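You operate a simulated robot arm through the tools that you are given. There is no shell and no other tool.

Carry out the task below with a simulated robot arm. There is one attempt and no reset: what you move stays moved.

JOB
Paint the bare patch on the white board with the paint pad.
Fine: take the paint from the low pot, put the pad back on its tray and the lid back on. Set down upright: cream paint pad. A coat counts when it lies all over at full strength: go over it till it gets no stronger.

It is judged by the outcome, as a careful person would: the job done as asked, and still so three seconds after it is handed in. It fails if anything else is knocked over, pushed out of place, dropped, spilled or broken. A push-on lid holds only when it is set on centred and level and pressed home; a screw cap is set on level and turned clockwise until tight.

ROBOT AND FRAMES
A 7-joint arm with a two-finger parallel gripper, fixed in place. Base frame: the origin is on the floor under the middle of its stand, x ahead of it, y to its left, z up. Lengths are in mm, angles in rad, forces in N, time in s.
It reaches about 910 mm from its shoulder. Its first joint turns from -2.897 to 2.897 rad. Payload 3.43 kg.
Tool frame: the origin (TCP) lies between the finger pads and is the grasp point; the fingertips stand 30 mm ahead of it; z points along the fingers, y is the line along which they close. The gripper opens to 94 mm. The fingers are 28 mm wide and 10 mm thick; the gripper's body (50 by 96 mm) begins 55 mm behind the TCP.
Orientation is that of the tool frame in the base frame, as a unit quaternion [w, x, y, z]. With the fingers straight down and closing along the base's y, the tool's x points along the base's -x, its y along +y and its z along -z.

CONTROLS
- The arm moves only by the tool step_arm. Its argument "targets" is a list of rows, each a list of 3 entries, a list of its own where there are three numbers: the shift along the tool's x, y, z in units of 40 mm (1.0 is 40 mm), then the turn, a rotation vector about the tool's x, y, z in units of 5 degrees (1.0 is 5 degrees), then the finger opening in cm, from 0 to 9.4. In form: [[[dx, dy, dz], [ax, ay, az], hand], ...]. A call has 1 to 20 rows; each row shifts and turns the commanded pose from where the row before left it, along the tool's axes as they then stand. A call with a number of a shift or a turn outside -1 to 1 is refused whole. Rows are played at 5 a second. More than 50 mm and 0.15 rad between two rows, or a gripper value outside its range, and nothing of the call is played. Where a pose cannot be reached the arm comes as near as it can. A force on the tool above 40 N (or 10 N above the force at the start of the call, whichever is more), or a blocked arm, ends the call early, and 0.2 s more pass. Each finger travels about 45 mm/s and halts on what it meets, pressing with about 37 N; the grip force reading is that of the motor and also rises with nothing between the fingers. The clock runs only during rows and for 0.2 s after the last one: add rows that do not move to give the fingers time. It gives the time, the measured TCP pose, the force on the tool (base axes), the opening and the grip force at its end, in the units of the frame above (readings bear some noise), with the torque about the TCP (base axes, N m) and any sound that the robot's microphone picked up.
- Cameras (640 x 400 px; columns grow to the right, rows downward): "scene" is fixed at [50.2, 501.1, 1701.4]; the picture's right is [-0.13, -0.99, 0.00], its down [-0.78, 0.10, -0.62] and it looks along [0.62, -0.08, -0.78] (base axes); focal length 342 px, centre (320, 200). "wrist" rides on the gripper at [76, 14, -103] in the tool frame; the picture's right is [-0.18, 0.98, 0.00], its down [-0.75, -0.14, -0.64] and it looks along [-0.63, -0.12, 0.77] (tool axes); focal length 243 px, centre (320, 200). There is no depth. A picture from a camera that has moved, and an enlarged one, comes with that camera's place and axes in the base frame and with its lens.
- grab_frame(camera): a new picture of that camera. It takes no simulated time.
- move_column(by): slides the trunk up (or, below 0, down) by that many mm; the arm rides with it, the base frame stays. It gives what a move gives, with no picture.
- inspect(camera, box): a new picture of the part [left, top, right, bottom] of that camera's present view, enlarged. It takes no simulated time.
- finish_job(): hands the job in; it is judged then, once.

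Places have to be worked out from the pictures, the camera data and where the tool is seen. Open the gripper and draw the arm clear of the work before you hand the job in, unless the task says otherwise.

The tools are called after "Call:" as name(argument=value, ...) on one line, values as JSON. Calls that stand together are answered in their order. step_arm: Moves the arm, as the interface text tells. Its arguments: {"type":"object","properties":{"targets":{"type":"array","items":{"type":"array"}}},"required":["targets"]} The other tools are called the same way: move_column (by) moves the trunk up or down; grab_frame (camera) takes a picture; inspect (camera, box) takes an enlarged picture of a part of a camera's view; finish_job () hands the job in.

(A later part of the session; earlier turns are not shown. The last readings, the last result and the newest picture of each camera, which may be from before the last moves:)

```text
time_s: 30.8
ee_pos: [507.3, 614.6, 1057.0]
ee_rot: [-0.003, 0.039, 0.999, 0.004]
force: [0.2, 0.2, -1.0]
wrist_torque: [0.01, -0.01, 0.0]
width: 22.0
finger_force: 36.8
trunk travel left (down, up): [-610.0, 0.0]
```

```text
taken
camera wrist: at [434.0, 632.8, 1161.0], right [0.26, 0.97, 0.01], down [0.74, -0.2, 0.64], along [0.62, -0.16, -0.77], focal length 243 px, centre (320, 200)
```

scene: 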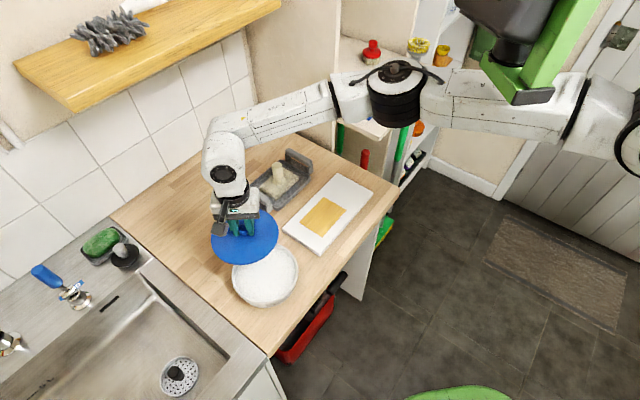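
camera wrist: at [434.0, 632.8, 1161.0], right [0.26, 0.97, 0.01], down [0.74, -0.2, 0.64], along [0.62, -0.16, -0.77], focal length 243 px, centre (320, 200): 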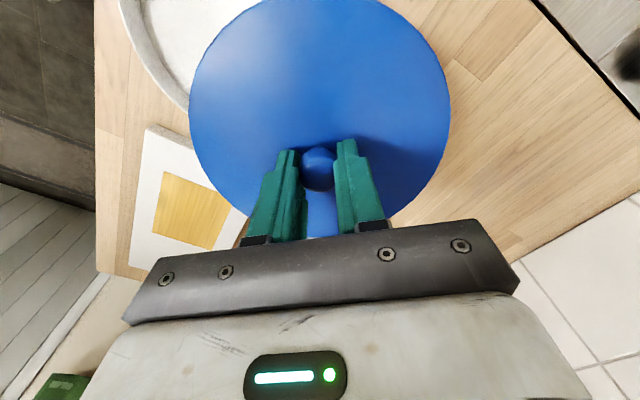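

Lid carried cleanly; pot interior shows white paint. I continue to the set-down spot.

Call:
step_arm(targets=[[[-0.42, 0.28, 0], [0, 0, 0], 0.0], [[-0.42, 0.28, 0], [0, 0, 0], 0.0], [[-0.42, 0.28, 0], [0, 0, 0], 0.0], [[-0.42, 0.28, 0], [0, 0, 0], 0.0], [[-0.42, 0.28, 0], [0, 0, 0], 0.0], [[0, 0, 0], [0, 0, 0], 0.0], [[0, 0, 0], [0, 0, 0], 0.0]])

Call:
grab_frame(camera="scene")

Call:
grab_frame(camera="wrist")

```text
time_s: 32.4
ee_pos: [566.9, 641.1, 1059.7]
ee_rot: [-0.004, 0.039, 0.999, 0.004]
force: [0.3, -0.3, -1.0]
wrist_torque: [0.02, -0.01, 0.03]
width: 22.0
finger_force: 37.4
out of reach, approached as far as the arm can: row 4, 5
trunk travel left (down, up): [-610.0, 0.0]
```

```text
taken
```

scene: 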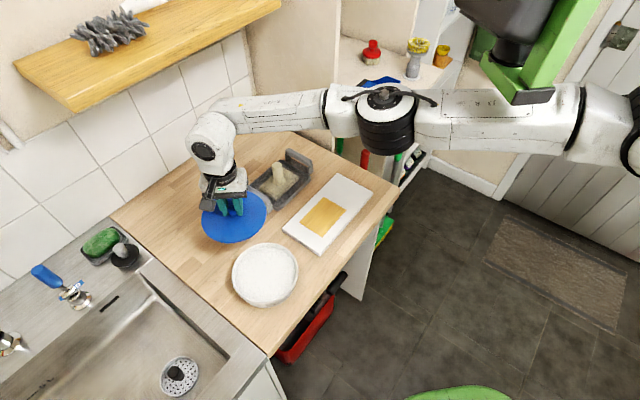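

```text
taken
camera wrist: at [493.1, 659.0, 1163.0], right [0.26, 0.97, 0.01], down [0.74, -0.2, 0.64], along [0.62, -0.16, -0.77], focal length 243 px, centre (320, 200)
```

wrist: 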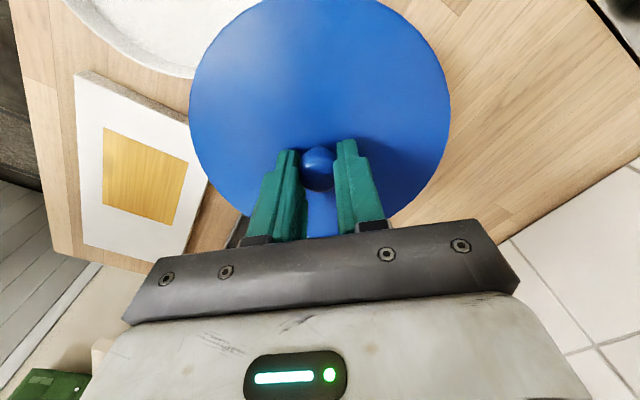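

The arm is at its reach limit here (about 655 mm from the shoulder), and this spot would overlap the pot. I will return the lid onto the pot, regrip it with the hand turned and tilted outward to gain reach; first I move back toward the pot.

Call:
step_arm(targets=[[[0.44, -0.284, 0], [0, 0, 0], 0.0], [[0.44, -0.284, 0], [0, 0, 0], 0.0], [[0.44, -0.284, 0], [0, 0, 0], 0.0], [[0.44, -0.284, 0], [0, 0, 0], 0.0], [[0.44, -0.284, 0], [0, 0, 0], 0.0], [[0.44, -0.284, 0], [0, 0, 0], 0.0], [[0, 0, 0], [0, 0, 0], 0.0], [[0, 0, 0], [0, 0, 0], 0.0]])

```text
time_s: 34.2
ee_pos: [453.2, 582.8, 1059.9]
ee_rot: [-0.004, 0.038, 0.999, 0.004]
force: [0.2, -0.2, -1.5]
wrist_torque: [0.03, 0.0, -0.03]
width: 22.1
finger_force: 36.8
trunk travel left (down, up): [-610.0, 0.0]
```

Back above the pot. I turn the hand 50° counter-clockwise (seen from above) with the lid held high, so the fingers close along the counter's length; this tests the wrist range.

Call:
step_arm(targets=[[[0, 0, 0], [0, 0, -1], 0.0], [[0, 0, 0], [0, 0, -1], 0.0], [[0, 0, 0], [0, 0, -1], 0.0], [[0, 0, 0], [0, 0, -1], 0.0], [[0, 0, 0], [0, 0, -1], 0.0], [[0, 0, 0], [0, 0, -1], 0.0], [[0, 0, 0], [0, 0, -1], 0.0], [[0, 0, 0], [0, 0, -1], 0.0], [[0, 0, 0], [0, 0, -1], 0.0], [[0, 0, 0], [0, 0, -1], 0.0], [[0, 0, 0], [0, 0, 0], 0.0]])

Call:
grab_frame(camera="scene")

Call:
grab_frame(camera="wrist")

```text
time_s: 36.6
ee_pos: [454.3, 583.5, 1058.4]
ee_rot: [-0.001, -0.388, 0.922, 0.006]
force: [-0.9, 0.9, -1.4]
wrist_torque: [0.0, 0.01, 0.04]
width: 21.9
finger_force: 37.1
trunk travel left (down, up): [-610.0, 0.0]
```

```text
taken
```

scene: 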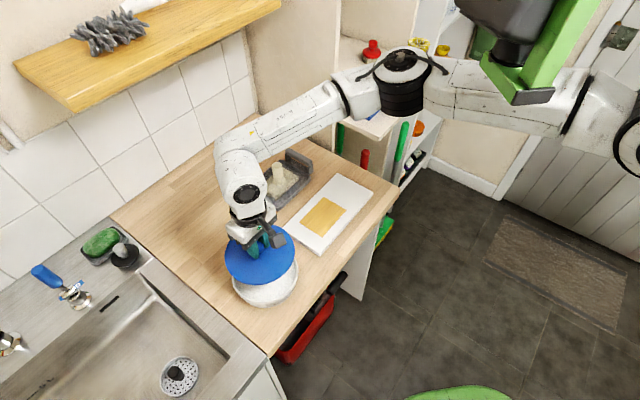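

```text
taken
camera wrist: at [391.9, 535.7, 1162.1], right [-0.57, 0.82, 0.01], down [0.63, 0.43, 0.64], along [0.52, 0.38, -0.77], focal length 243 px, centre (320, 200)
```

wrist: 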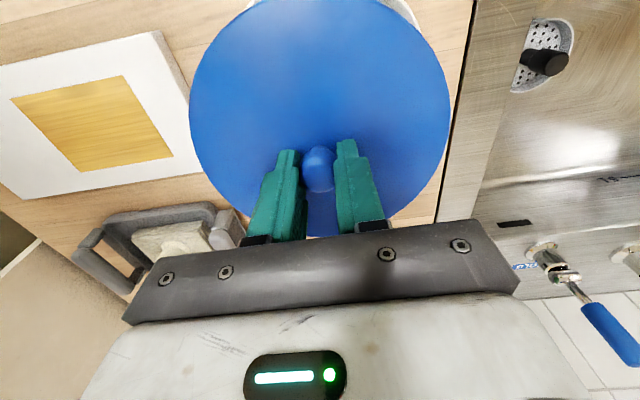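

The wrist turned freely; the fingers now close along the counter's length. I zoom in on the grip to see how the knob sits between the fingers.

Call:
inspect(camera="wrist", box=[250, 110, 390, 220])

Call:
inspect(camera="scene", box=[200, 190, 330, 320])

```text
3.64 times, centred on (320, 165) of wrist
camera zoom: at [391.9, 535.7, 1162.1], right [-0.57, 0.82, 0.01], down [0.63, 0.43, 0.64], along [0.52, 0.38, -0.77], focal length 882 px, centre (320, 327)
```

zoom: 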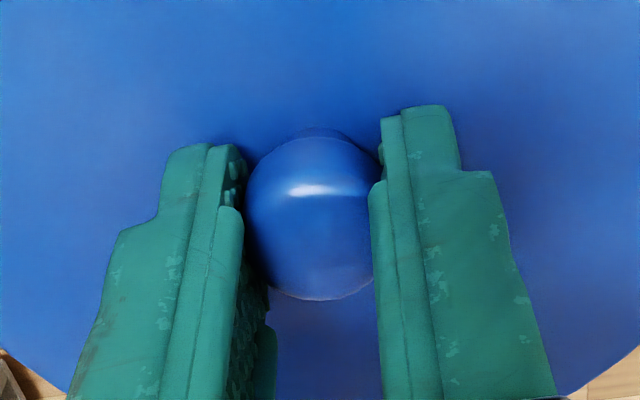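

```text
3.08 times, centred on (265, 255) of scene
camera zoom: at [50.2, 501.1, 1701.4], right [-0.13, -0.99, 0.0], down [-0.78, 0.1, -0.62], along [0.62, -0.08, -0.78], focal length 1052 px, centre (489, 31)
```

zoom: 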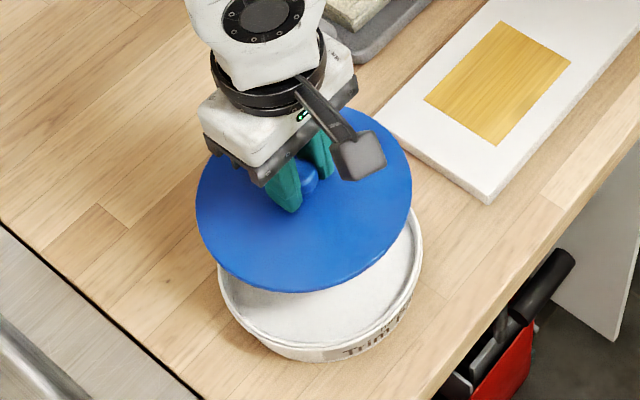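

The knob sits about 2–3 mm toward the camera-far side of the grip. I move the lid over the pot centre and lower it to just above the rim for a check.

Call:
step_arm(targets=[[[0.17, 0.05, 0], [0, 0, 0], 0.0], [[0.17, 0.05, 0], [0, 0, 0], 0.0], [[0, 0, 0.3], [0, 0, 0], 0.0], [[0, 0, 0.3], [0, 0, 0], 0.0], [[0, 0, 0.3], [0, 0, 0], 0.0], [[0, 0, 0.2], [0, 0, 0], 0.0], [[0, 0, 0], [0, 0, 0], 0.0], [[0, 0, 0], [0, 0, 0], 0.0]])

Call:
inspect(camera="scene", box=[200, 190, 330, 320])

Call:
grab_frame(camera="wrist")

```text
time_s: 38.4
ee_pos: [442.3, 576.3, 1015.5]
ee_rot: [0.0, -0.388, 0.922, 0.006]
force: [0.7, 1.0, -0.3]
wrist_torque: [0.0, -0.01, -0.01]
width: 21.8
finger_force: 36.8
trunk travel left (down, up): [-610.0, 0.0]
```

```text
3.08 times, centred on (265, 255) of scene
camera zoom: at [50.2, 501.1, 1701.4], right [-0.13, -0.99, 0.0], down [-0.78, 0.1, -0.62], along [0.62, -0.08, -0.78], focal length 1052 px, centre (489, 31)
```

zoom: 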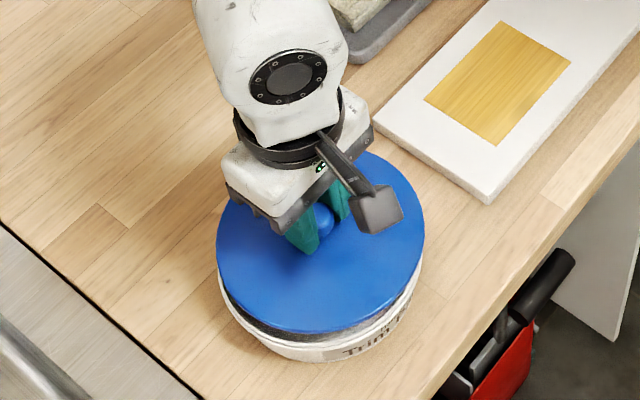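

```text
taken
camera wrist: at [380.0, 529.8, 1118.4], right [-0.57, 0.82, 0.01], down [0.63, 0.43, 0.64], along [0.52, 0.38, -0.77], focal length 243 px, centre (320, 200)
```

wrist: 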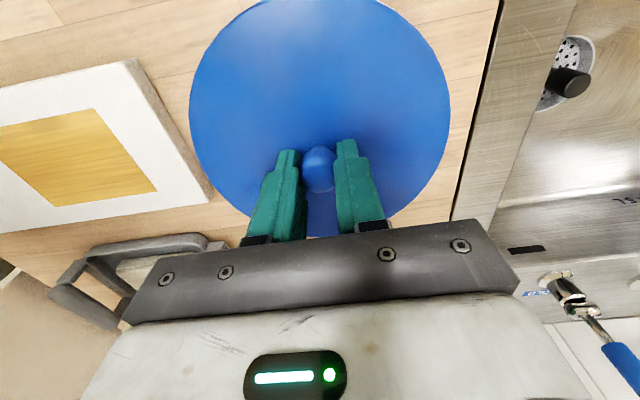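

Aligned well over the pot. I lower to just resting on the rim with fine final steps.

Call:
step_arm(targets=[[[0, 0, 0.1], [0, 0, 0], 0.0], [[0, 0, 0.1], [0, 0, 0], 0.0], [[0, 0, 0.05], [0, 0, 0], 0.0], [[0, 0, 0.03], [0, 0, 0], 0.0], [[0, 0, 0.03], [0, 0, 0], 0.0], [[0, 0, 0.03], [0, 0, 0], 0.0], [[0, 0, 0], [0, 0, 0], 0.0]])

Call:
inspect(camera="scene", box=[200, 190, 330, 320])

```text
time_s: 40.0
ee_pos: [442.4, 575.8, 1001.5]
ee_rot: [-0.001, -0.387, 0.922, 0.005]
force: [-0.2, -0.4, -0.8]
wrist_torque: [0.01, 0.02, 0.0]
width: 21.7
finger_force: 36.6
trunk travel left (down, up): [-610.0, 0.0]
```

```text
3.08 times, centred on (265, 255) of scene
camera zoom: at [50.2, 501.1, 1701.4], right [-0.13, -0.99, 0.0], down [-0.78, 0.1, -0.62], along [0.62, -0.08, -0.78], focal length 1052 px, centre (489, 31)
```

zoom: 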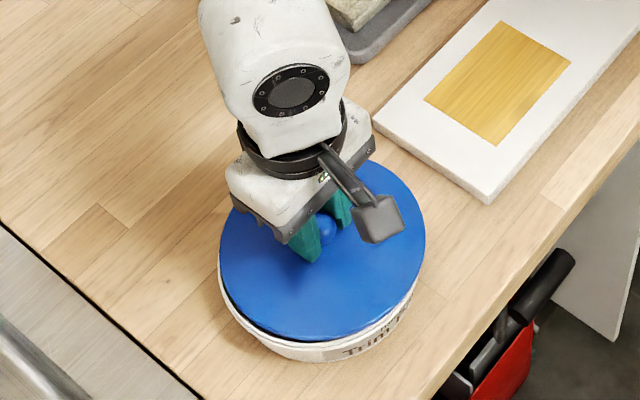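

Still a couple of millimetres up with no contact. I go down 2–3 mm more.

Call:
step_arm(targets=[[[0, 0, 0.025], [0, 0, 0], 0.0], [[0, 0, 0.025], [0, 0, 0], 0.0], [[0, 0, 0.02], [0, 0, 0], 0.0], [[0, 0, 0], [0, 0, 0], 0.0]])

Call:
inspect(camera="scene", box=[200, 190, 330, 320])

```text
time_s: 41.0
ee_pos: [443.1, 577.4, 998.1]
ee_rot: [-0.001, -0.387, 0.922, 0.006]
force: [-0.6, -0.9, 0.4]
wrist_torque: [-0.12, 0.0, -0.01]
width: 22.0
finger_force: 37.6
trunk travel left (down, up): [-610.0, 0.0]
```

```text
3.08 times, centred on (265, 255) of scene
camera zoom: at [50.2, 501.1, 1701.4], right [-0.13, -0.99, 0.0], down [-0.78, 0.1, -0.62], along [0.62, -0.08, -0.78], focal length 1052 px, centre (489, 31)
```

zoom: 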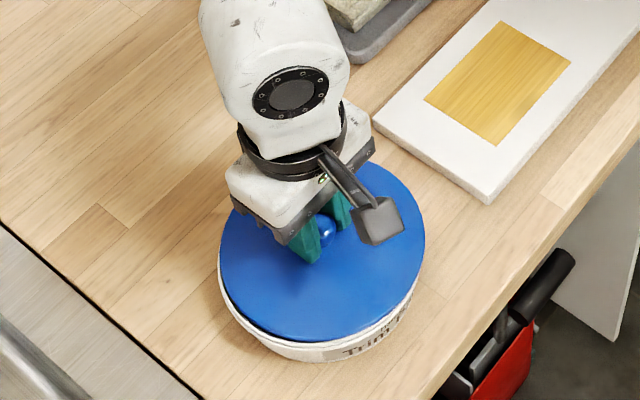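

The lid rests on the rim. I open the fingers, raise 4 mm, and tilt the hand 10° outward about the closing axis.

Call:
step_arm(targets=[[[0, 0, 0], [0, 0, 0], 5.0], [[0, 0, 0], [0, 0, 0], 5.0], [[0, 0, 0], [0, 0, 0], 5.0], [[0, 0, -0.1], [0, 0, 0], 5.0], [[0, 0, 0], [0, -0.5, 0], 5.0], [[0, 0, 0], [0, -0.5, 0], 5.0], [[0, 0, 0], [0, -0.5, 0], 5.0], [[0, 0, 0], [0, -0.5, 0], 5.0], [[0, 0, 0], [0, 0, 0], 5.0]])

Call:
inspect(camera="wrist", box=[230, 80, 410, 220])

Call:
inspect(camera="scene", box=[200, 190, 330, 320])

```text
time_s: 43.0
ee_pos: [442.3, 577.4, 1002.8]
ee_rot: [0.08, -0.386, 0.918, 0.039]
force: [0.0, -0.7, 0.7]
wrist_torque: [0.02, -0.02, -0.02]
width: 50.0
finger_force: 0.0
trunk travel left (down, up): [-610.0, 0.0]
```

```text
2.86 times, centred on (320, 150) of wrist
camera zoom: at [368.0, 517.9, 1091.4], right [-0.58, 0.82, 0.04], down [0.55, 0.34, 0.76], along [0.61, 0.46, -0.64], focal length 693 px, centre (320, 343)
```

zoom: 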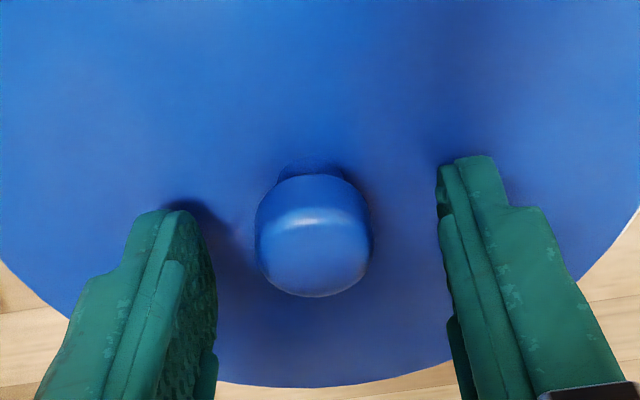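

```text
3.08 times, centred on (265, 255) of scene
camera zoom: at [50.2, 501.1, 1701.4], right [-0.13, -0.99, 0.0], down [-0.78, 0.1, -0.62], along [0.62, -0.08, -0.78], focal length 1052 px, centre (489, 31)
```

zoom: 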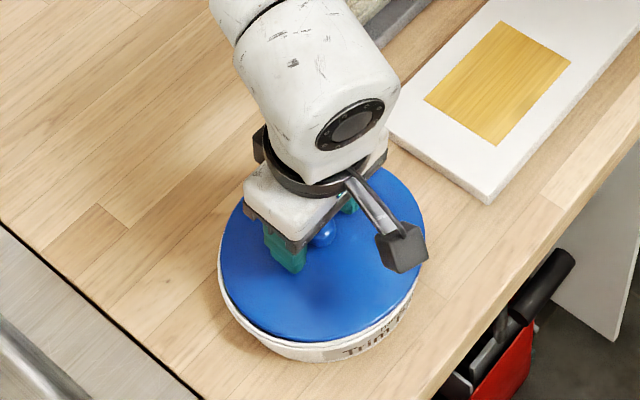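

The knob is centred along the fingers' width and about 2 mm off along the closing line. I correct that and close on it.

Call:
step_arm(targets=[[[0, -0.05, 0], [0, 0, 0], 5.0], [[0, 0, 0], [0, 0, 0], 3.0], [[0, 0, 0], [0, 0, 0], 0.0], [[0, 0, 0], [0, 0, 0], 0.0], [[0, 0, 0], [0, 0, 0], 0.0], [[0, 0, 0], [0, 0, 0], 0.0]])

Call:
inspect(camera="wrist", box=[230, 80, 410, 220])

Call:
inspect(camera="scene", box=[200, 190, 330, 320])

```text
time_s: 44.4
ee_pos: [444.5, 575.5, 1003.9]
ee_rot: [0.08, -0.385, 0.919, 0.039]
force: [-0.9, 2.0, 2.0]
wrist_torque: [-0.11, -0.11, -0.01]
width: 22.1
finger_force: 37.2
trunk travel left (down, up): [-610.0, 0.0]
```

```text
2.86 times, centred on (320, 150) of wrist
camera zoom: at [369.5, 516.8, 1091.9], right [-0.58, 0.82, 0.04], down [0.55, 0.34, 0.76], along [0.61, 0.46, -0.64], focal length 693 px, centre (320, 343)
```

zoom: 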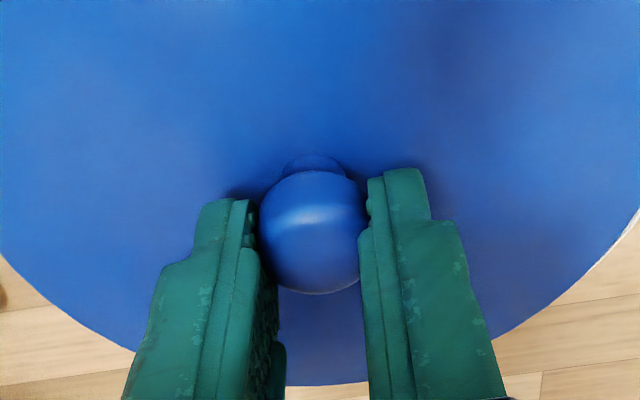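

```text
3.08 times, centred on (265, 255) of scene
camera zoom: at [50.2, 501.1, 1701.4], right [-0.13, -0.99, 0.0], down [-0.78, 0.1, -0.62], along [0.62, -0.08, -0.78], focal length 1052 px, centre (489, 31)
```

zoom: 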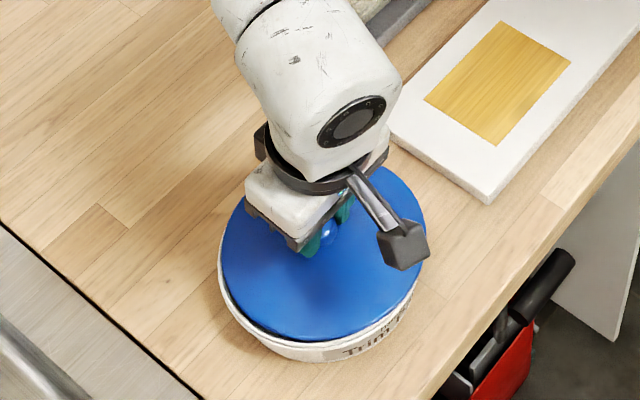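

Gripped with a 10° outward tilt. I lift 60 mm and carry the lid toward the spot centred near (593, 641), between pot and tray.

Call:
step_arm(targets=[[[-0.065, 0, -0.37], [0, 0, 0], 0.0], [[-0.065, 0, -0.37], [0, 0, 0], 0.0], [[-0.065, 0, -0.37], [0, 0, 0], 0.0], [[-0.065, 0, -0.37], [0, 0, 0], 0.0], [[-0.455, -0.183, 0.08], [0, 0, 0], 0.0], [[-0.455, -0.183, 0.08], [0, 0, 0], 0.0], [[-0.455, -0.183, 0.08], [0, 0, 0], 0.0], [[-0.455, -0.183, 0.08], [0, 0, 0], 0.0], [[-0.455, -0.183, 0.08], [0, 0, 0], 0.0], [[-0.455, -0.183, 0.08], [0, 0, 0], 0.0], [[-0.455, -0.183, 0.08], [0, 0, 0], 0.0], [[-0.455, -0.183, 0.08], [0, 0, 0], 0.0], [[0, 0, 0], [0, 0, 0], 0.0], [[0, 0, 0], [0, 0, 0], 0.0]])

Call:
grab_frame(camera="scene")

Call:
grab_frame(camera="wrist")

```text
time_s: 47.4
ee_pos: [591.5, 638.7, 1063.6]
ee_rot: [0.079, -0.385, 0.919, 0.038]
force: [0.4, 0.5, -0.7]
wrist_torque: [0.01, -0.02, 0.0]
width: 22.3
finger_force: 36.8
trunk travel left (down, up): [-610.0, 0.0]
```

```text
taken
```

scene: 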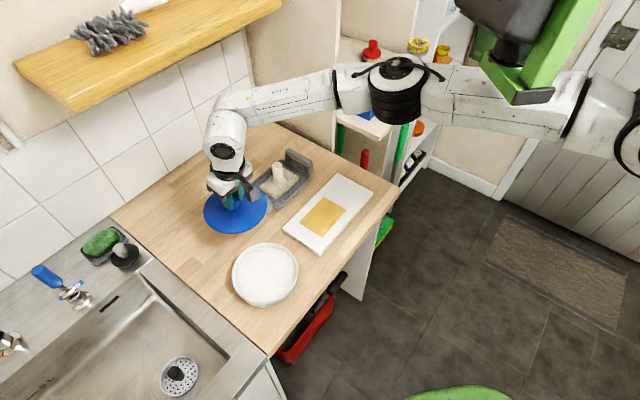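

```text
taken
camera wrist: at [517.5, 580.6, 1151.5], right [-0.58, 0.82, 0.04], down [0.55, 0.34, 0.76], along [0.61, 0.46, -0.65], focal length 243 px, centre (320, 200)
```

wrist: 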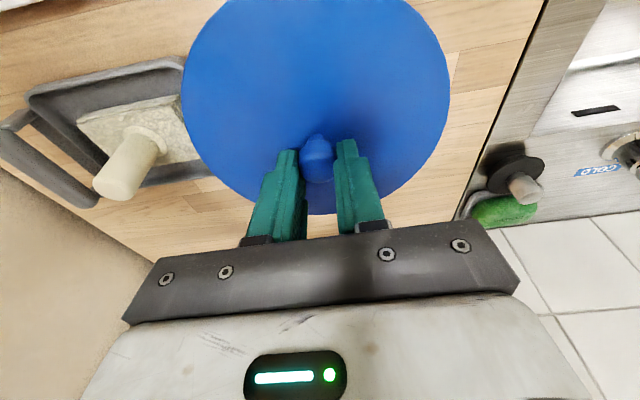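

It reached with room to spare, so I go a further 22 mm toward the wall and 11 mm left for bigger gaps to pot and tray.

Call:
step_arm(targets=[[[-0.27, 0.14, 0.048], [0, 0, 0], 0.0], [[-0.27, 0.14, 0.048], [0, 0, 0], 0.0], [[0, 0, 0], [0, 0, 0], 0.0], [[0, 0, 0], [0, 0, 0], 0.0]])

Call:
inspect(camera="scene", box=[180, 130, 340, 310])

```text
time_s: 48.4
ee_pos: [598.1, 661.0, 1063.8]
ee_rot: [0.079, -0.386, 0.918, 0.038]
force: [0.2, -0.4, -1.4]
wrist_torque: [0.01, 0.0, -0.02]
width: 21.9
finger_force: 37.0
trunk travel left (down, up): [-610.0, 0.0]
```

```text
2.22 times, centred on (260, 220) of scene
camera zoom: at [50.2, 501.1, 1701.4], right [-0.13, -0.99, 0.0], down [-0.78, 0.1, -0.62], along [0.62, -0.08, -0.78], focal length 760 px, centre (453, 156)
```

zoom: 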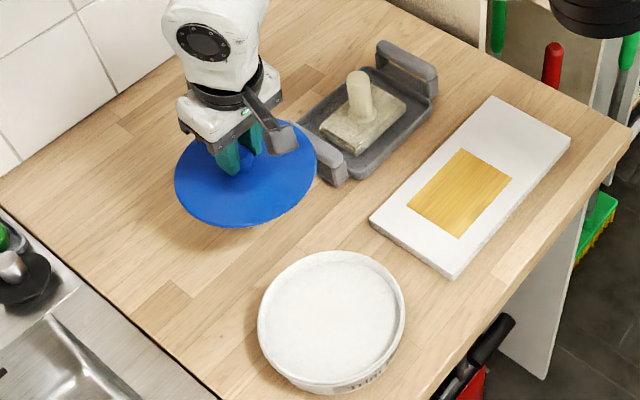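

Lid now has about 20 mm gaps to the pot and tray. I lower it with the trunk by 95 mm, then finish with fine arm steps.

Call:
move_column(by=-95)

Call:
inspect(camera="scene", box=[180, 130, 340, 310])

Call:
grab_frame(camera="wrist")

```text
time_s: 49.6
ee_pos: [597.4, 661.3, 970.2]
ee_rot: [0.08, -0.386, 0.918, 0.039]
force: [0.5, 0.1, -1.6]
wrist_torque: [0.0, 0.02, -0.01]
width: 22.0
finger_force: 37.1
trunk travel left (down, up): [-515.0, 95.0]
```

```text
2.22 times, centred on (260, 220) of scene
camera zoom: at [50.2, 501.1, 1701.4], right [-0.13, -0.99, 0.0], down [-0.78, 0.1, -0.62], along [0.62, -0.08, -0.78], focal length 760 px, centre (453, 156)
```

zoom: 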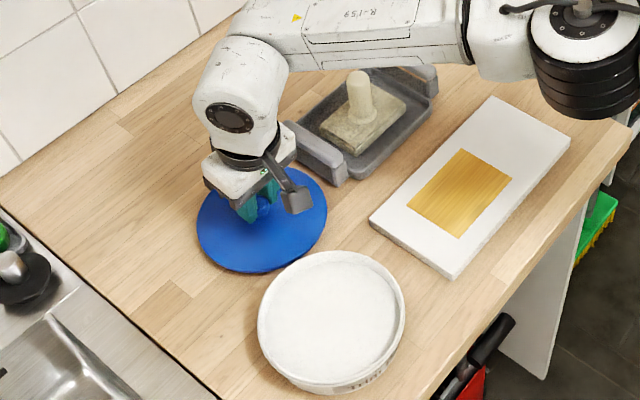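

```text
taken
camera wrist: at [524.1, 602.8, 1057.5], right [-0.58, 0.82, 0.04], down [0.55, 0.34, 0.76], along [0.61, 0.46, -0.64], focal length 243 px, centre (320, 200)
```

wrist: 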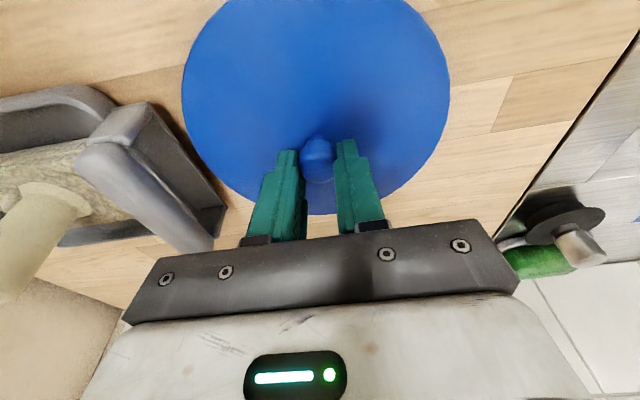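

Clear of the tray and the pot. I lower 15 mm more with the arm and watch the force.

Call:
step_arm(targets=[[[0.0217, 0, 0.123], [0, 0, 0], 0.0], [[0.0217, 0, 0.123], [0, 0, 0], 0.0], [[0.0217, 0, 0.123], [0, 0, 0], 0.0], [[0, 0, 0], [0, 0, 0], 0.0]])

Call:
inspect(camera="scene", box=[220, 170, 300, 260])

```text
time_s: 50.6
ee_pos: [598.3, 663.2, 953.1]
ee_rot: [0.079, -0.386, 0.918, 0.039]
force: [0.5, -0.9, 4.9]
wrist_torque: [-0.45, -0.26, -0.03]
width: 22.1
finger_force: 37.2
trunk travel left (down, up): [-515.0, 95.0]
```

```text
4.44 times, centred on (260, 215) of scene
camera zoom: at [50.2, 501.1, 1701.4], right [-0.13, -0.99, 0.0], down [-0.78, 0.1, -0.62], along [0.62, -0.08, -0.78], focal length 1519 px, centre (587, 133)
```

zoom: 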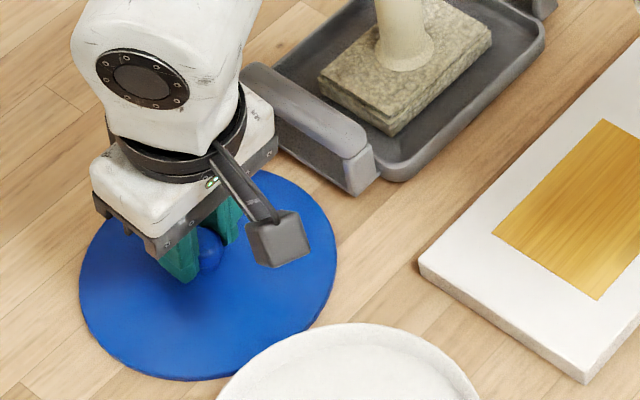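

Light contact (≈5 N) on the lid's right-hand edge: it is touching the counter slightly tilted. I ease down 1.5 mm more so it settles, then open the fingers.

Call:
step_arm(targets=[[[0.003, 0, 0.0185], [0, 0, 0], 0.0], [[0.003, 0, 0.0185], [0, 0, 0], 0.0], [[0, 0, 0], [0, 0, 0], 0.0]])

Call:
inspect(camera="scene", box=[220, 170, 300, 260])

```text
time_s: 51.5
ee_pos: [596.6, 662.7, 953.9]
ee_rot: [0.08, -0.385, 0.918, 0.04]
force: [0.2, -2.8, 22.5]
wrist_torque: [-0.6, 0.23, -0.03]
width: 22.0
finger_force: 37.0
trunk travel left (down, up): [-515.0, 95.0]
```

```text
4.44 times, centred on (260, 215) of scene
camera zoom: at [50.2, 501.1, 1701.4], right [-0.13, -0.99, 0.0], down [-0.78, 0.1, -0.62], along [0.62, -0.08, -0.78], focal length 1519 px, centre (587, 133)
```

zoom: 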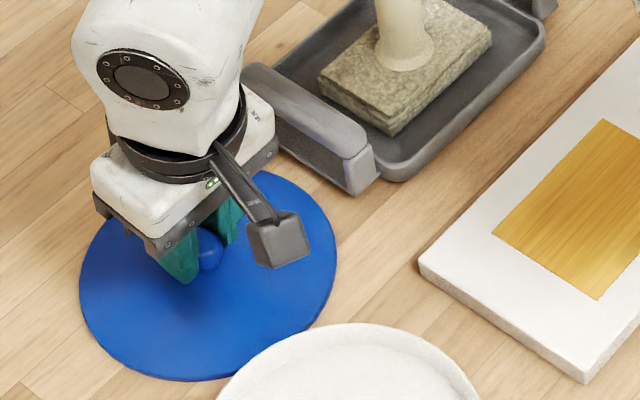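

The lid is flat on the counter (pressure centred). I relieve the push by 1 mm, open fully and then raise the hand away.

Call:
step_arm(targets=[[[-0.004, 0, -0.025], [0, 0, 0], 0.0], [[0, 0, 0], [0, 0, 0], 5.0], [[0, 0, 0], [0, 0, 0], 5.0], [[0, 0, 0], [0, 0, 0], 5.0]])

Call:
inspect(camera="wrist", box=[230, 80, 410, 220])

Call:
inspect(camera="scene", box=[220, 170, 300, 260])

```text
time_s: 52.5
ee_pos: [599.4, 661.3, 951.1]
ee_rot: [0.079, -0.385, 0.919, 0.039]
force: [0.3, 1.2, -0.2]
wrist_torque: [0.01, 0.03, 0.02]
width: 50.2
finger_force: 0.1
trunk travel left (down, up): [-515.0, 95.0]
```

```text
2.86 times, centred on (320, 150) of wrist
camera zoom: at [524.8, 602.3, 1040.1], right [-0.58, 0.82, 0.04], down [0.55, 0.35, 0.76], along [0.61, 0.46, -0.65], focal length 693 px, centre (320, 343)
```

zoom: 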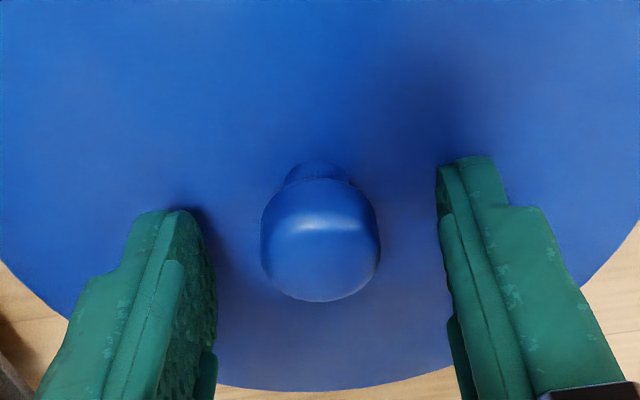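

```text
4.44 times, centred on (260, 215) of scene
camera zoom: at [50.2, 501.1, 1701.4], right [-0.13, -0.99, 0.0], down [-0.78, 0.1, -0.62], along [0.62, -0.08, -0.78], focal length 1519 px, centre (587, 133)
```

zoom: 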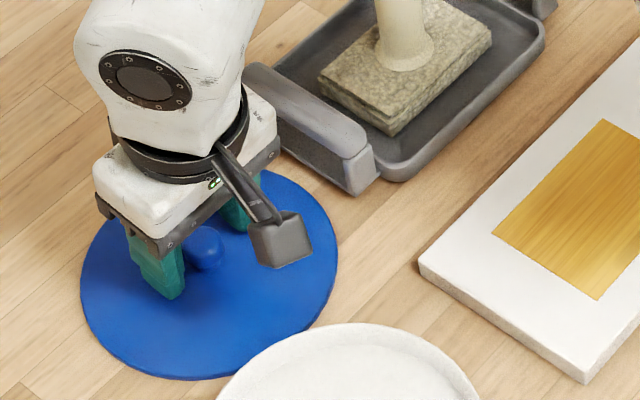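

The lid is down safely and free. I raise the hand straight up 80 mm, then the trunk back up.

Call:
step_arm(targets=[[[-0.0435, 0, -0.246], [0, 0, 0], 5.0], [[-0.0435, 0, -0.246], [0, 0, 0], 5.0], [[-0.087, 0, -0.4925], [0, 0, 0], 6.0], [[-0.087, 0, -0.4925], [0, 0, 0], 6.0], [[-0.087, 0, -0.4925], [0, 0, 0], 6.0], [[0, 0, 0], [0, 0, 0], 6.0]])

Call:
move_column(by=95)

Call:
grab_frame(camera="wrist")

Call:
inspect(camera="scene", box=[180, 130, 340, 310])

```text
time_s: 53.9
ee_pos: [600.1, 663.0, 1031.6]
ee_rot: [0.079, -0.385, 0.919, 0.039]
force: [0.1, 0.9, -0.1]
wrist_torque: [0.01, 0.01, -0.02]
width: 59.8
finger_force: 0.0
trunk travel left (down, up): [-515.0, 95.0]
```

```text
time_s: 55.1
ee_pos: [599.4, 664.2, 1127.9]
ee_rot: [0.079, -0.386, 0.918, 0.039]
force: [-0.1, 0.3, 0.7]
wrist_torque: [0.0, 0.02, -0.04]
width: 60.0
finger_force: 0.1
trunk travel left (down, up): [-610.0, 0.0]
```

```text
taken
camera wrist: at [525.3, 603.5, 1215.6], right [-0.58, 0.82, 0.04], down [0.55, 0.35, 0.76], along [0.61, 0.46, -0.65], focal length 243 px, centre (320, 200)
```

wrist: 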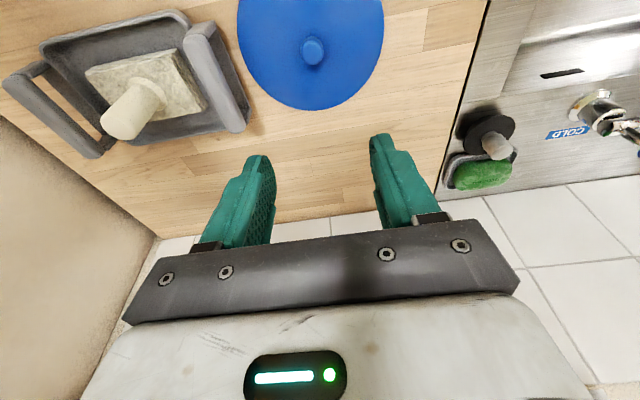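

```text
2.22 times, centred on (260, 220) of scene
camera zoom: at [50.2, 501.1, 1701.4], right [-0.13, -0.99, 0.0], down [-0.78, 0.1, -0.62], along [0.62, -0.08, -0.78], focal length 760 px, centre (453, 156)
```

zoom: 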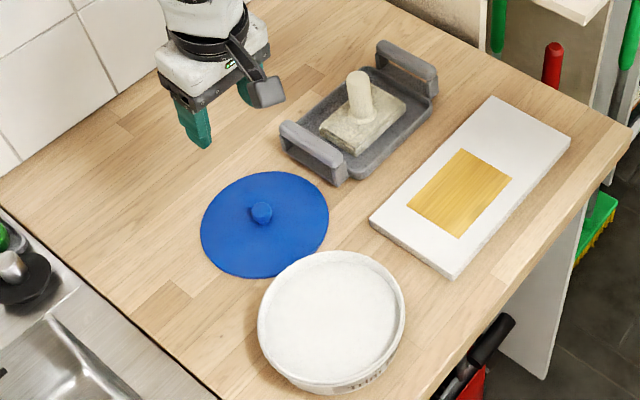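

Lid, pot and tray are all clear. I zoom in on the pad in both views to triangulate its handle.

Call:
inspect(camera="wrist", box=[60, 30, 240, 160])

Call:
inspect(camera="scene", box=[235, 140, 325, 220])

Call:
inspect(camera="scene", box=[220, 235, 320, 315])

```text
3.08 times, centred on (150, 95) of wrist
camera zoom: at [525.3, 603.5, 1215.6], right [-0.58, 0.82, 0.04], down [0.55, 0.35, 0.76], along [0.61, 0.46, -0.65], focal length 746 px, centre (843, 523)
```

zoom: 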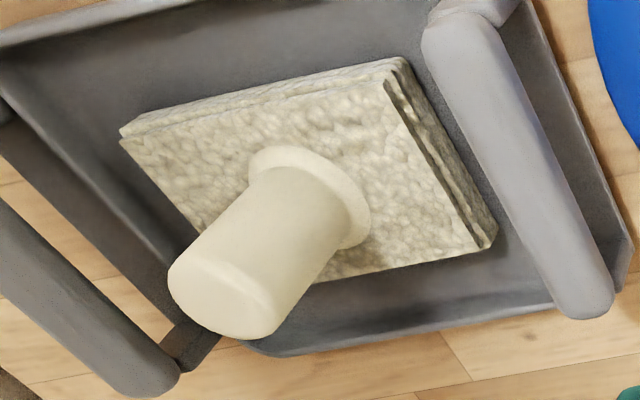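

```text
5.00 times, centred on (280, 180) of scene
camera zoom: at [50.2, 501.1, 1701.4], right [-0.13, -0.99, 0.0], down [-0.78, 0.1, -0.62], along [0.62, -0.08, -0.78], focal length 1709 px, centre (520, 300)
```

zoom: 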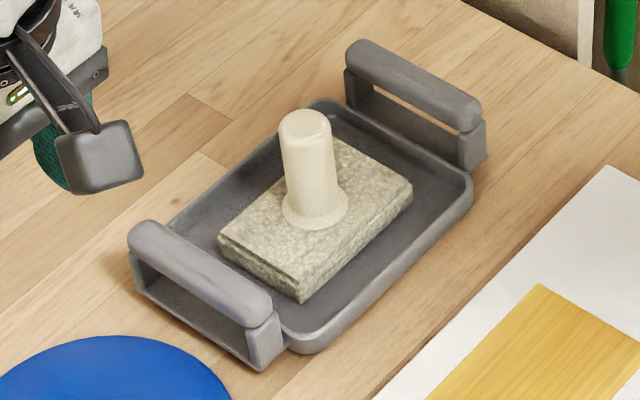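

```text
5.00 times, centred on (270, 275) of scene
camera zoom: at [50.2, 501.1, 1701.4], right [-0.13, -0.99, 0.0], down [-0.78, 0.1, -0.62], along [0.62, -0.08, -0.78], focal length 1709 px, centre (570, -175)
```

zoom: 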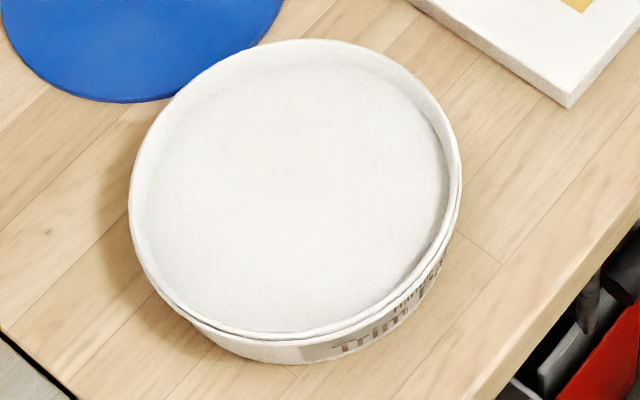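

The pad's handle is at about (727, 534), top z ≈ 1015, pad top ≈ 940. I move the open hand along the counter to above it and come down to z ≈ 1075 for a check.

Call:
step_arm(targets=[[[0, -0.5, 0], [0, 0, 0], 6.5], [[0, -0.5, 0], [0, 0, 0], 6.5], [[0, -0.5, 0], [0, 0, 0], 6.5], [[0, -0.5, 0], [0, 0, 0], 6.5], [[0, -0.5, 0], [0, 0, 0], 6.5], [[0, -0.5, 0], [0, 0, 0], 6.5], [[0, -0.5, 0], [0, 0, 0], 6.5], [[0, -0.5, 0], [0, 0, 0], 6.5], [[0.04, -0.56, 0], [0, 0, 0], 6.5], [[0.077, 0, 0.435], [0, 0, 0], 6.5], [[0.077, 0, 0.435], [0, 0, 0], 6.5], [[0.077, 0, 0.435], [0, 0, 0], 6.5], [[0, 0, 0], [0, 0, 0], 6.5], [[0, 0, 0], [0, 0, 0], 6.5]])

Call:
grab_frame(camera="wrist")

Call:
inspect(camera="scene", box=[220, 110, 340, 220])

```text
time_s: 58.1
ee_pos: [729.0, 533.8, 1072.0]
ee_rot: [0.08, -0.386, 0.918, 0.039]
force: [0.2, -0.1, 0.0]
wrist_torque: [-0.04, 0.0, -0.02]
width: 65.2
finger_force: 0.1
trunk travel left (down, up): [-610.0, 0.0]
```

```text
taken
camera wrist: at [654.2, 474.5, 1160.6], right [-0.58, 0.82, 0.04], down [0.55, 0.34, 0.76], along [0.61, 0.46, -0.64], focal length 243 px, centre (320, 200)
```

wrist: 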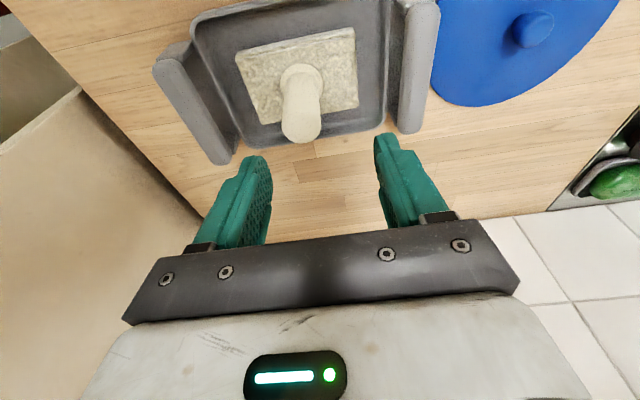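

```text
3.64 times, centred on (280, 165) of scene
camera zoom: at [50.2, 501.1, 1701.4], right [-0.13, -0.99, 0.0], down [-0.78, 0.1, -0.62], along [0.62, -0.08, -0.78], focal length 1243 px, centre (466, 327)
```

zoom: 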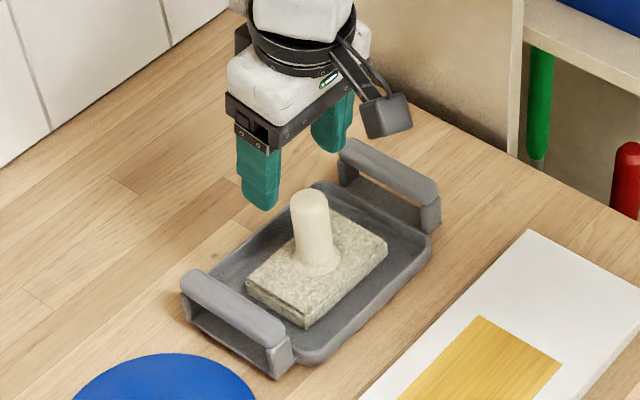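

Comparing two wrist views (more reliable than the fixed camera here) puts the handle top at (743, 528, 1000), i.e. 14 mm further right and 6 mm further back. I correct and recheck before descending.

Call:
step_arm(targets=[[[-0.074, -0.172, 0.013], [0, 0, 0], 6.5], [[-0.074, -0.172, 0.013], [0, 0, 0], 6.5], [[0, 0, 0], [0, 0, 0], 6.5], [[0, 0, 0], [0, 0, 0], 6.5]])

Call:
inspect(camera="wrist", box=[220, 40, 420, 190])

```text
time_s: 59.1
ee_pos: [742.3, 528.7, 1071.2]
ee_rot: [0.079, -0.386, 0.918, 0.038]
force: [-0.4, 0.3, 0.0]
wrist_torque: [0.0, 0.03, 0.03]
width: 65.1
finger_force: 0.1
trunk travel left (down, up): [-610.0, 0.0]
```

```text
2.67 times, centred on (320, 115) of wrist
camera zoom: at [667.5, 469.6, 1160.1], right [-0.58, 0.82, 0.04], down [0.55, 0.34, 0.76], along [0.61, 0.46, -0.64], focal length 647 px, centre (320, 427)
```

zoom: 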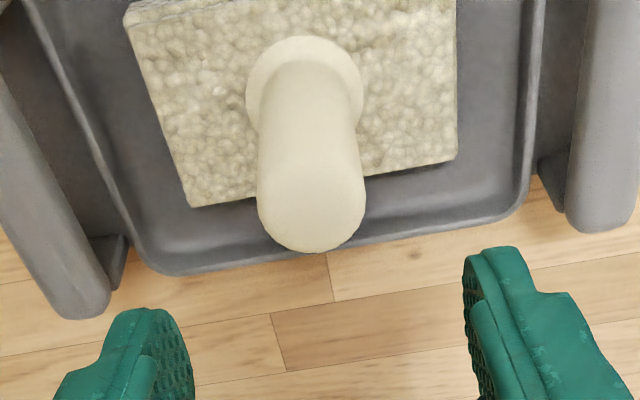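

The handle top is where expected (z ≈ 1000) with about 2 mm left in q; the pad top is near z 928. I correct and descend 70 mm around the handle, then look.

Call:
step_arm(targets=[[[0, -0.05, 0], [0, 0, 0], 6.5], [[0.0435, 0, 0.246], [0, 0, 0], 6.5], [[0.0435, 0, 0.246], [0, 0, 0], 6.5], [[0.0435, 0, 0.246], [0, 0, 0], 6.5], [[0.0435, 0, 0.246], [0, 0, 0], 6.5], [[0.0435, 0, 0.246], [0, 0, 0], 6.5], [[0.0435, 0, 0.246], [0, 0, 0], 6.5], [[0.0435, 0, 0.246], [0, 0, 0], 6.5], [[0, 0, 0], [0, 0, 0], 6.5]])

Call:
grab_frame(camera="wrist")

Call:
inspect(camera="scene", box=[220, 110, 340, 220])

```text
time_s: 61.1
ee_pos: [742.5, 528.1, 1003.9]
ee_rot: [0.08, -0.386, 0.918, 0.039]
force: [0.1, -1.1, -0.2]
wrist_torque: [0.0, 0.03, 0.0]
width: 65.1
finger_force: 0.0
trunk travel left (down, up): [-610.0, 0.0]
```

```text
taken
camera wrist: at [668.1, 469.4, 1091.1], right [-0.58, 0.82, 0.04], down [0.55, 0.34, 0.76], along [0.61, 0.46, -0.64], focal length 243 px, centre (320, 200)
```

wrist: 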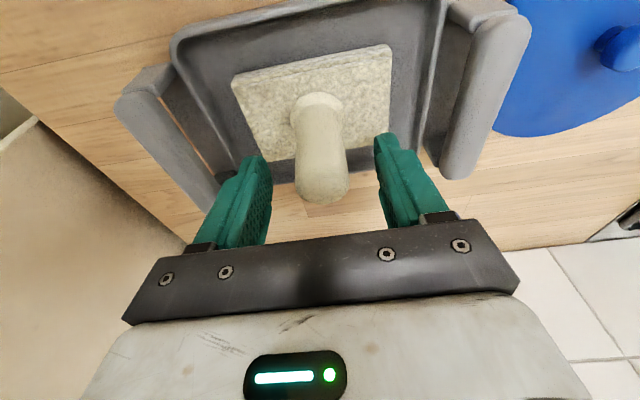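

```text
3.64 times, centred on (280, 165) of scene
camera zoom: at [50.2, 501.1, 1701.4], right [-0.13, -0.99, 0.0], down [-0.78, 0.1, -0.62], along [0.62, -0.08, -0.78], focal length 1243 px, centre (466, 327)
```

zoom: 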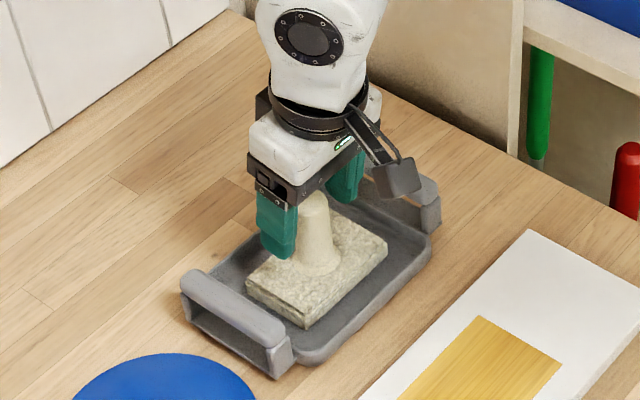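

Well centred. I descend another 36 mm and close on the handle.

Call:
step_arm(targets=[[[0.0435, 0, 0.246], [0, 0, 0], 6.5], [[0.0435, 0, 0.246], [0, 0, 0], 6.5], [[0.0435, 0, 0.246], [0, 0, 0], 6.5], [[0.026, 0, 0.148], [0, 0, 0], 6.5], [[0, 0, 0], [0, 0, 0], 6.5], [[0, 0, 0], [0, 0, 0], 0.0], [[0, 0, 0], [0, 0, 0], 0.0], [[0, 0, 0], [0, 0, 0], 0.0], [[0, 0, 0], [0, 0, 0], 0.0], [[0, 0, 0], [0, 0, 0], 0.0]])

Call:
grab_frame(camera="wrist")

Call:
inspect(camera="scene", box=[220, 110, 340, 220])

```text
time_s: 63.3
ee_pos: [743.0, 529.4, 968.7]
ee_rot: [0.079, -0.385, 0.919, 0.039]
force: [-0.9, 0.9, 0.5]
wrist_torque: [-0.02, 0.0, 0.0]
width: 31.1
finger_force: 36.7
trunk travel left (down, up): [-610.0, 0.0]
```

```text
taken
camera wrist: at [668.6, 469.6, 1055.9], right [-0.58, 0.82, 0.04], down [0.55, 0.34, 0.76], along [0.61, 0.46, -0.64], focal length 243 px, centre (320, 200)
```

wrist: 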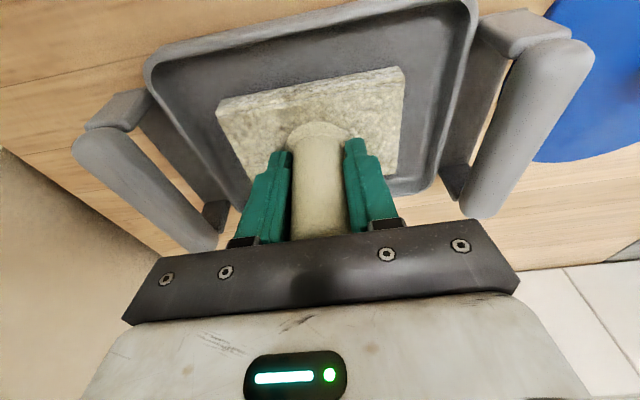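

```text
3.64 times, centred on (280, 165) of scene
camera zoom: at [50.2, 501.1, 1701.4], right [-0.13, -0.99, 0.0], down [-0.78, 0.1, -0.62], along [0.62, -0.08, -0.78], focal length 1243 px, centre (466, 327)
```

zoom: 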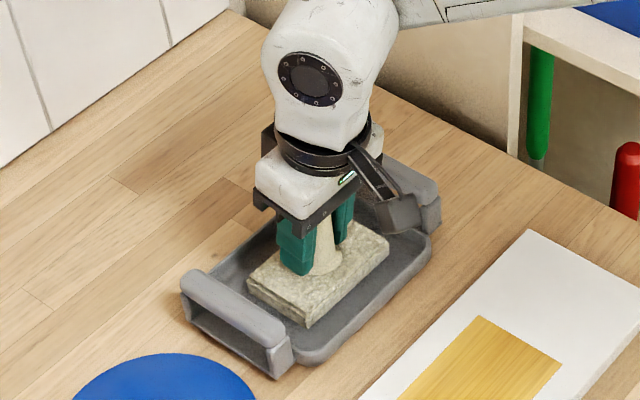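

Handle gripped (31 mm). I lift the pad 100 mm slowly out of the tray and check it.

Call:
step_arm(targets=[[[-0.0217, 0, -0.123], [0, 0, 0], 0.0], [[-0.0435, 0, -0.246], [0, 0, 0], 0.0], [[-0.054, 0, -0.308], [0, 0, 0], 0.0], [[-0.054, 0, -0.308], [0, 0, 0], 0.0], [[-0.054, 0, -0.308], [0, 0, 0], 0.0], [[-0.054, 0, -0.308], [0, 0, 0], 0.0], [[-0.054, 0, -0.308], [0, 0, 0], 0.0], [[-0.054, 0, -0.308], [0, 0, 0], 0.0], [[-0.046, 0, -0.246], [0, 0, 0], 0.0], [[0, 0, 0], [0, 0, 0], 0.0]])

Call:
grab_frame(camera="scene")

Call:
grab_frame(camera="wrist")

```text
time_s: 65.5
ee_pos: [745.2, 529.9, 1068.2]
ee_rot: [0.079, -0.387, 0.918, 0.039]
force: [-0.2, 0.1, -1.2]
wrist_torque: [-0.02, 0.05, -0.04]
width: 31.0
finger_force: 37.3
trunk travel left (down, up): [-610.0, 0.0]
```

```text
taken
```

scene: 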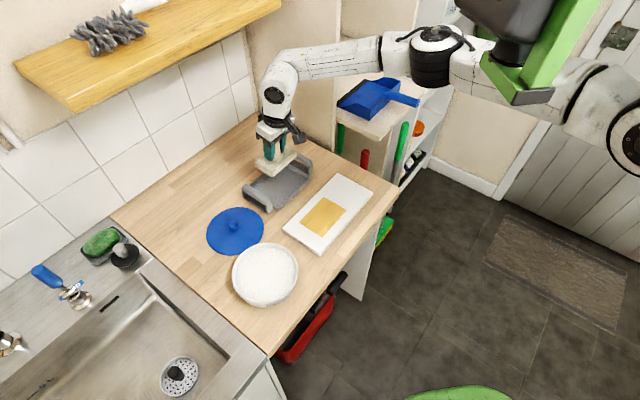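

```text
taken
camera wrist: at [670.6, 470.5, 1155.5], right [-0.58, 0.82, 0.04], down [0.55, 0.34, 0.76], along [0.61, 0.46, -0.65], focal length 243 px, centre (320, 200)
```

wrist: 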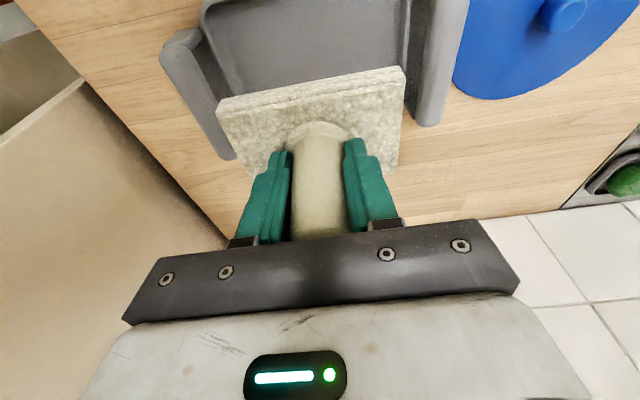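

The pad is out and the tray stayed put. I carry the pad to above the pot at the same height.

Call:
step_arm(targets=[[[0.273, 0.386, -0.048], [0, 0, 0], 0.0], [[0.273, 0.386, -0.048], [0, 0, 0], 0.0], [[0.273, 0.386, -0.048], [0, 0, 0], 0.0], [[0.273, 0.386, -0.048], [0, 0, 0], 0.0], [[0.273, 0.386, -0.048], [0, 0, 0], 0.0], [[0.273, 0.386, -0.048], [0, 0, 0], 0.0], [[0.273, 0.386, -0.048], [0, 0, 0], 0.0], [[0.273, 0.386, -0.048], [0, 0, 0], 0.0], [[0.273, 0.386, -0.048], [0, 0, 0], 0.0], [[0.273, 0.386, -0.048], [0, 0, 0], 0.0], [[0.273, 0.386, -0.048], [0, 0, 0], 0.0], [[0.273, 0.386, -0.048], [0, 0, 0], 0.0], [[0.273, 0.386, -0.048], [0, 0, 0], 0.0], [[0, 0, 0], [0, 0, 0], 0.0]])

Call:
grab_frame(camera="scene")

Call:
grab_frame(camera="wrist")

```text
time_s: 68.5
ee_pos: [500.6, 565.6, 1067.4]
ee_rot: [0.079, -0.386, 0.918, 0.039]
force: [0.3, -0.6, -0.5]
wrist_torque: [0.02, -0.02, -0.02]
width: 31.0
finger_force: 36.5
trunk travel left (down, up): [-610.0, 0.0]
```

```text
taken
```

scene: 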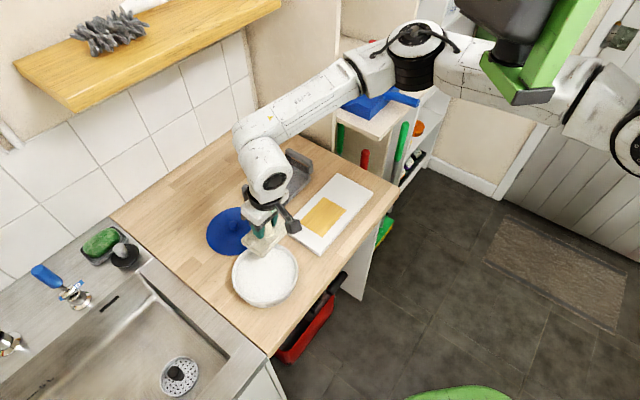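

```text
taken
camera wrist: at [425.5, 505.7, 1155.9], right [-0.57, 0.82, 0.04], down [0.55, 0.34, 0.76], along [0.61, 0.46, -0.64], focal length 243 px, centre (320, 200)
```

wrist: 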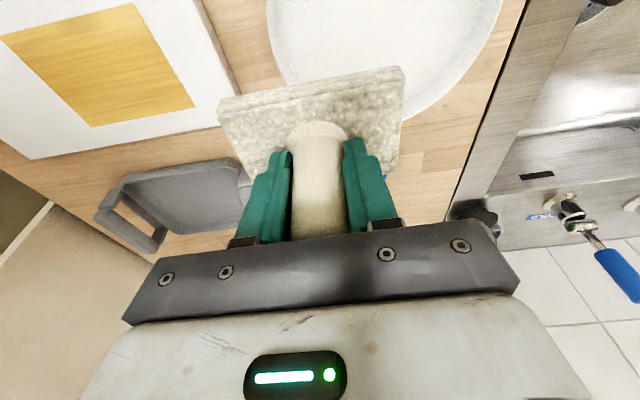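

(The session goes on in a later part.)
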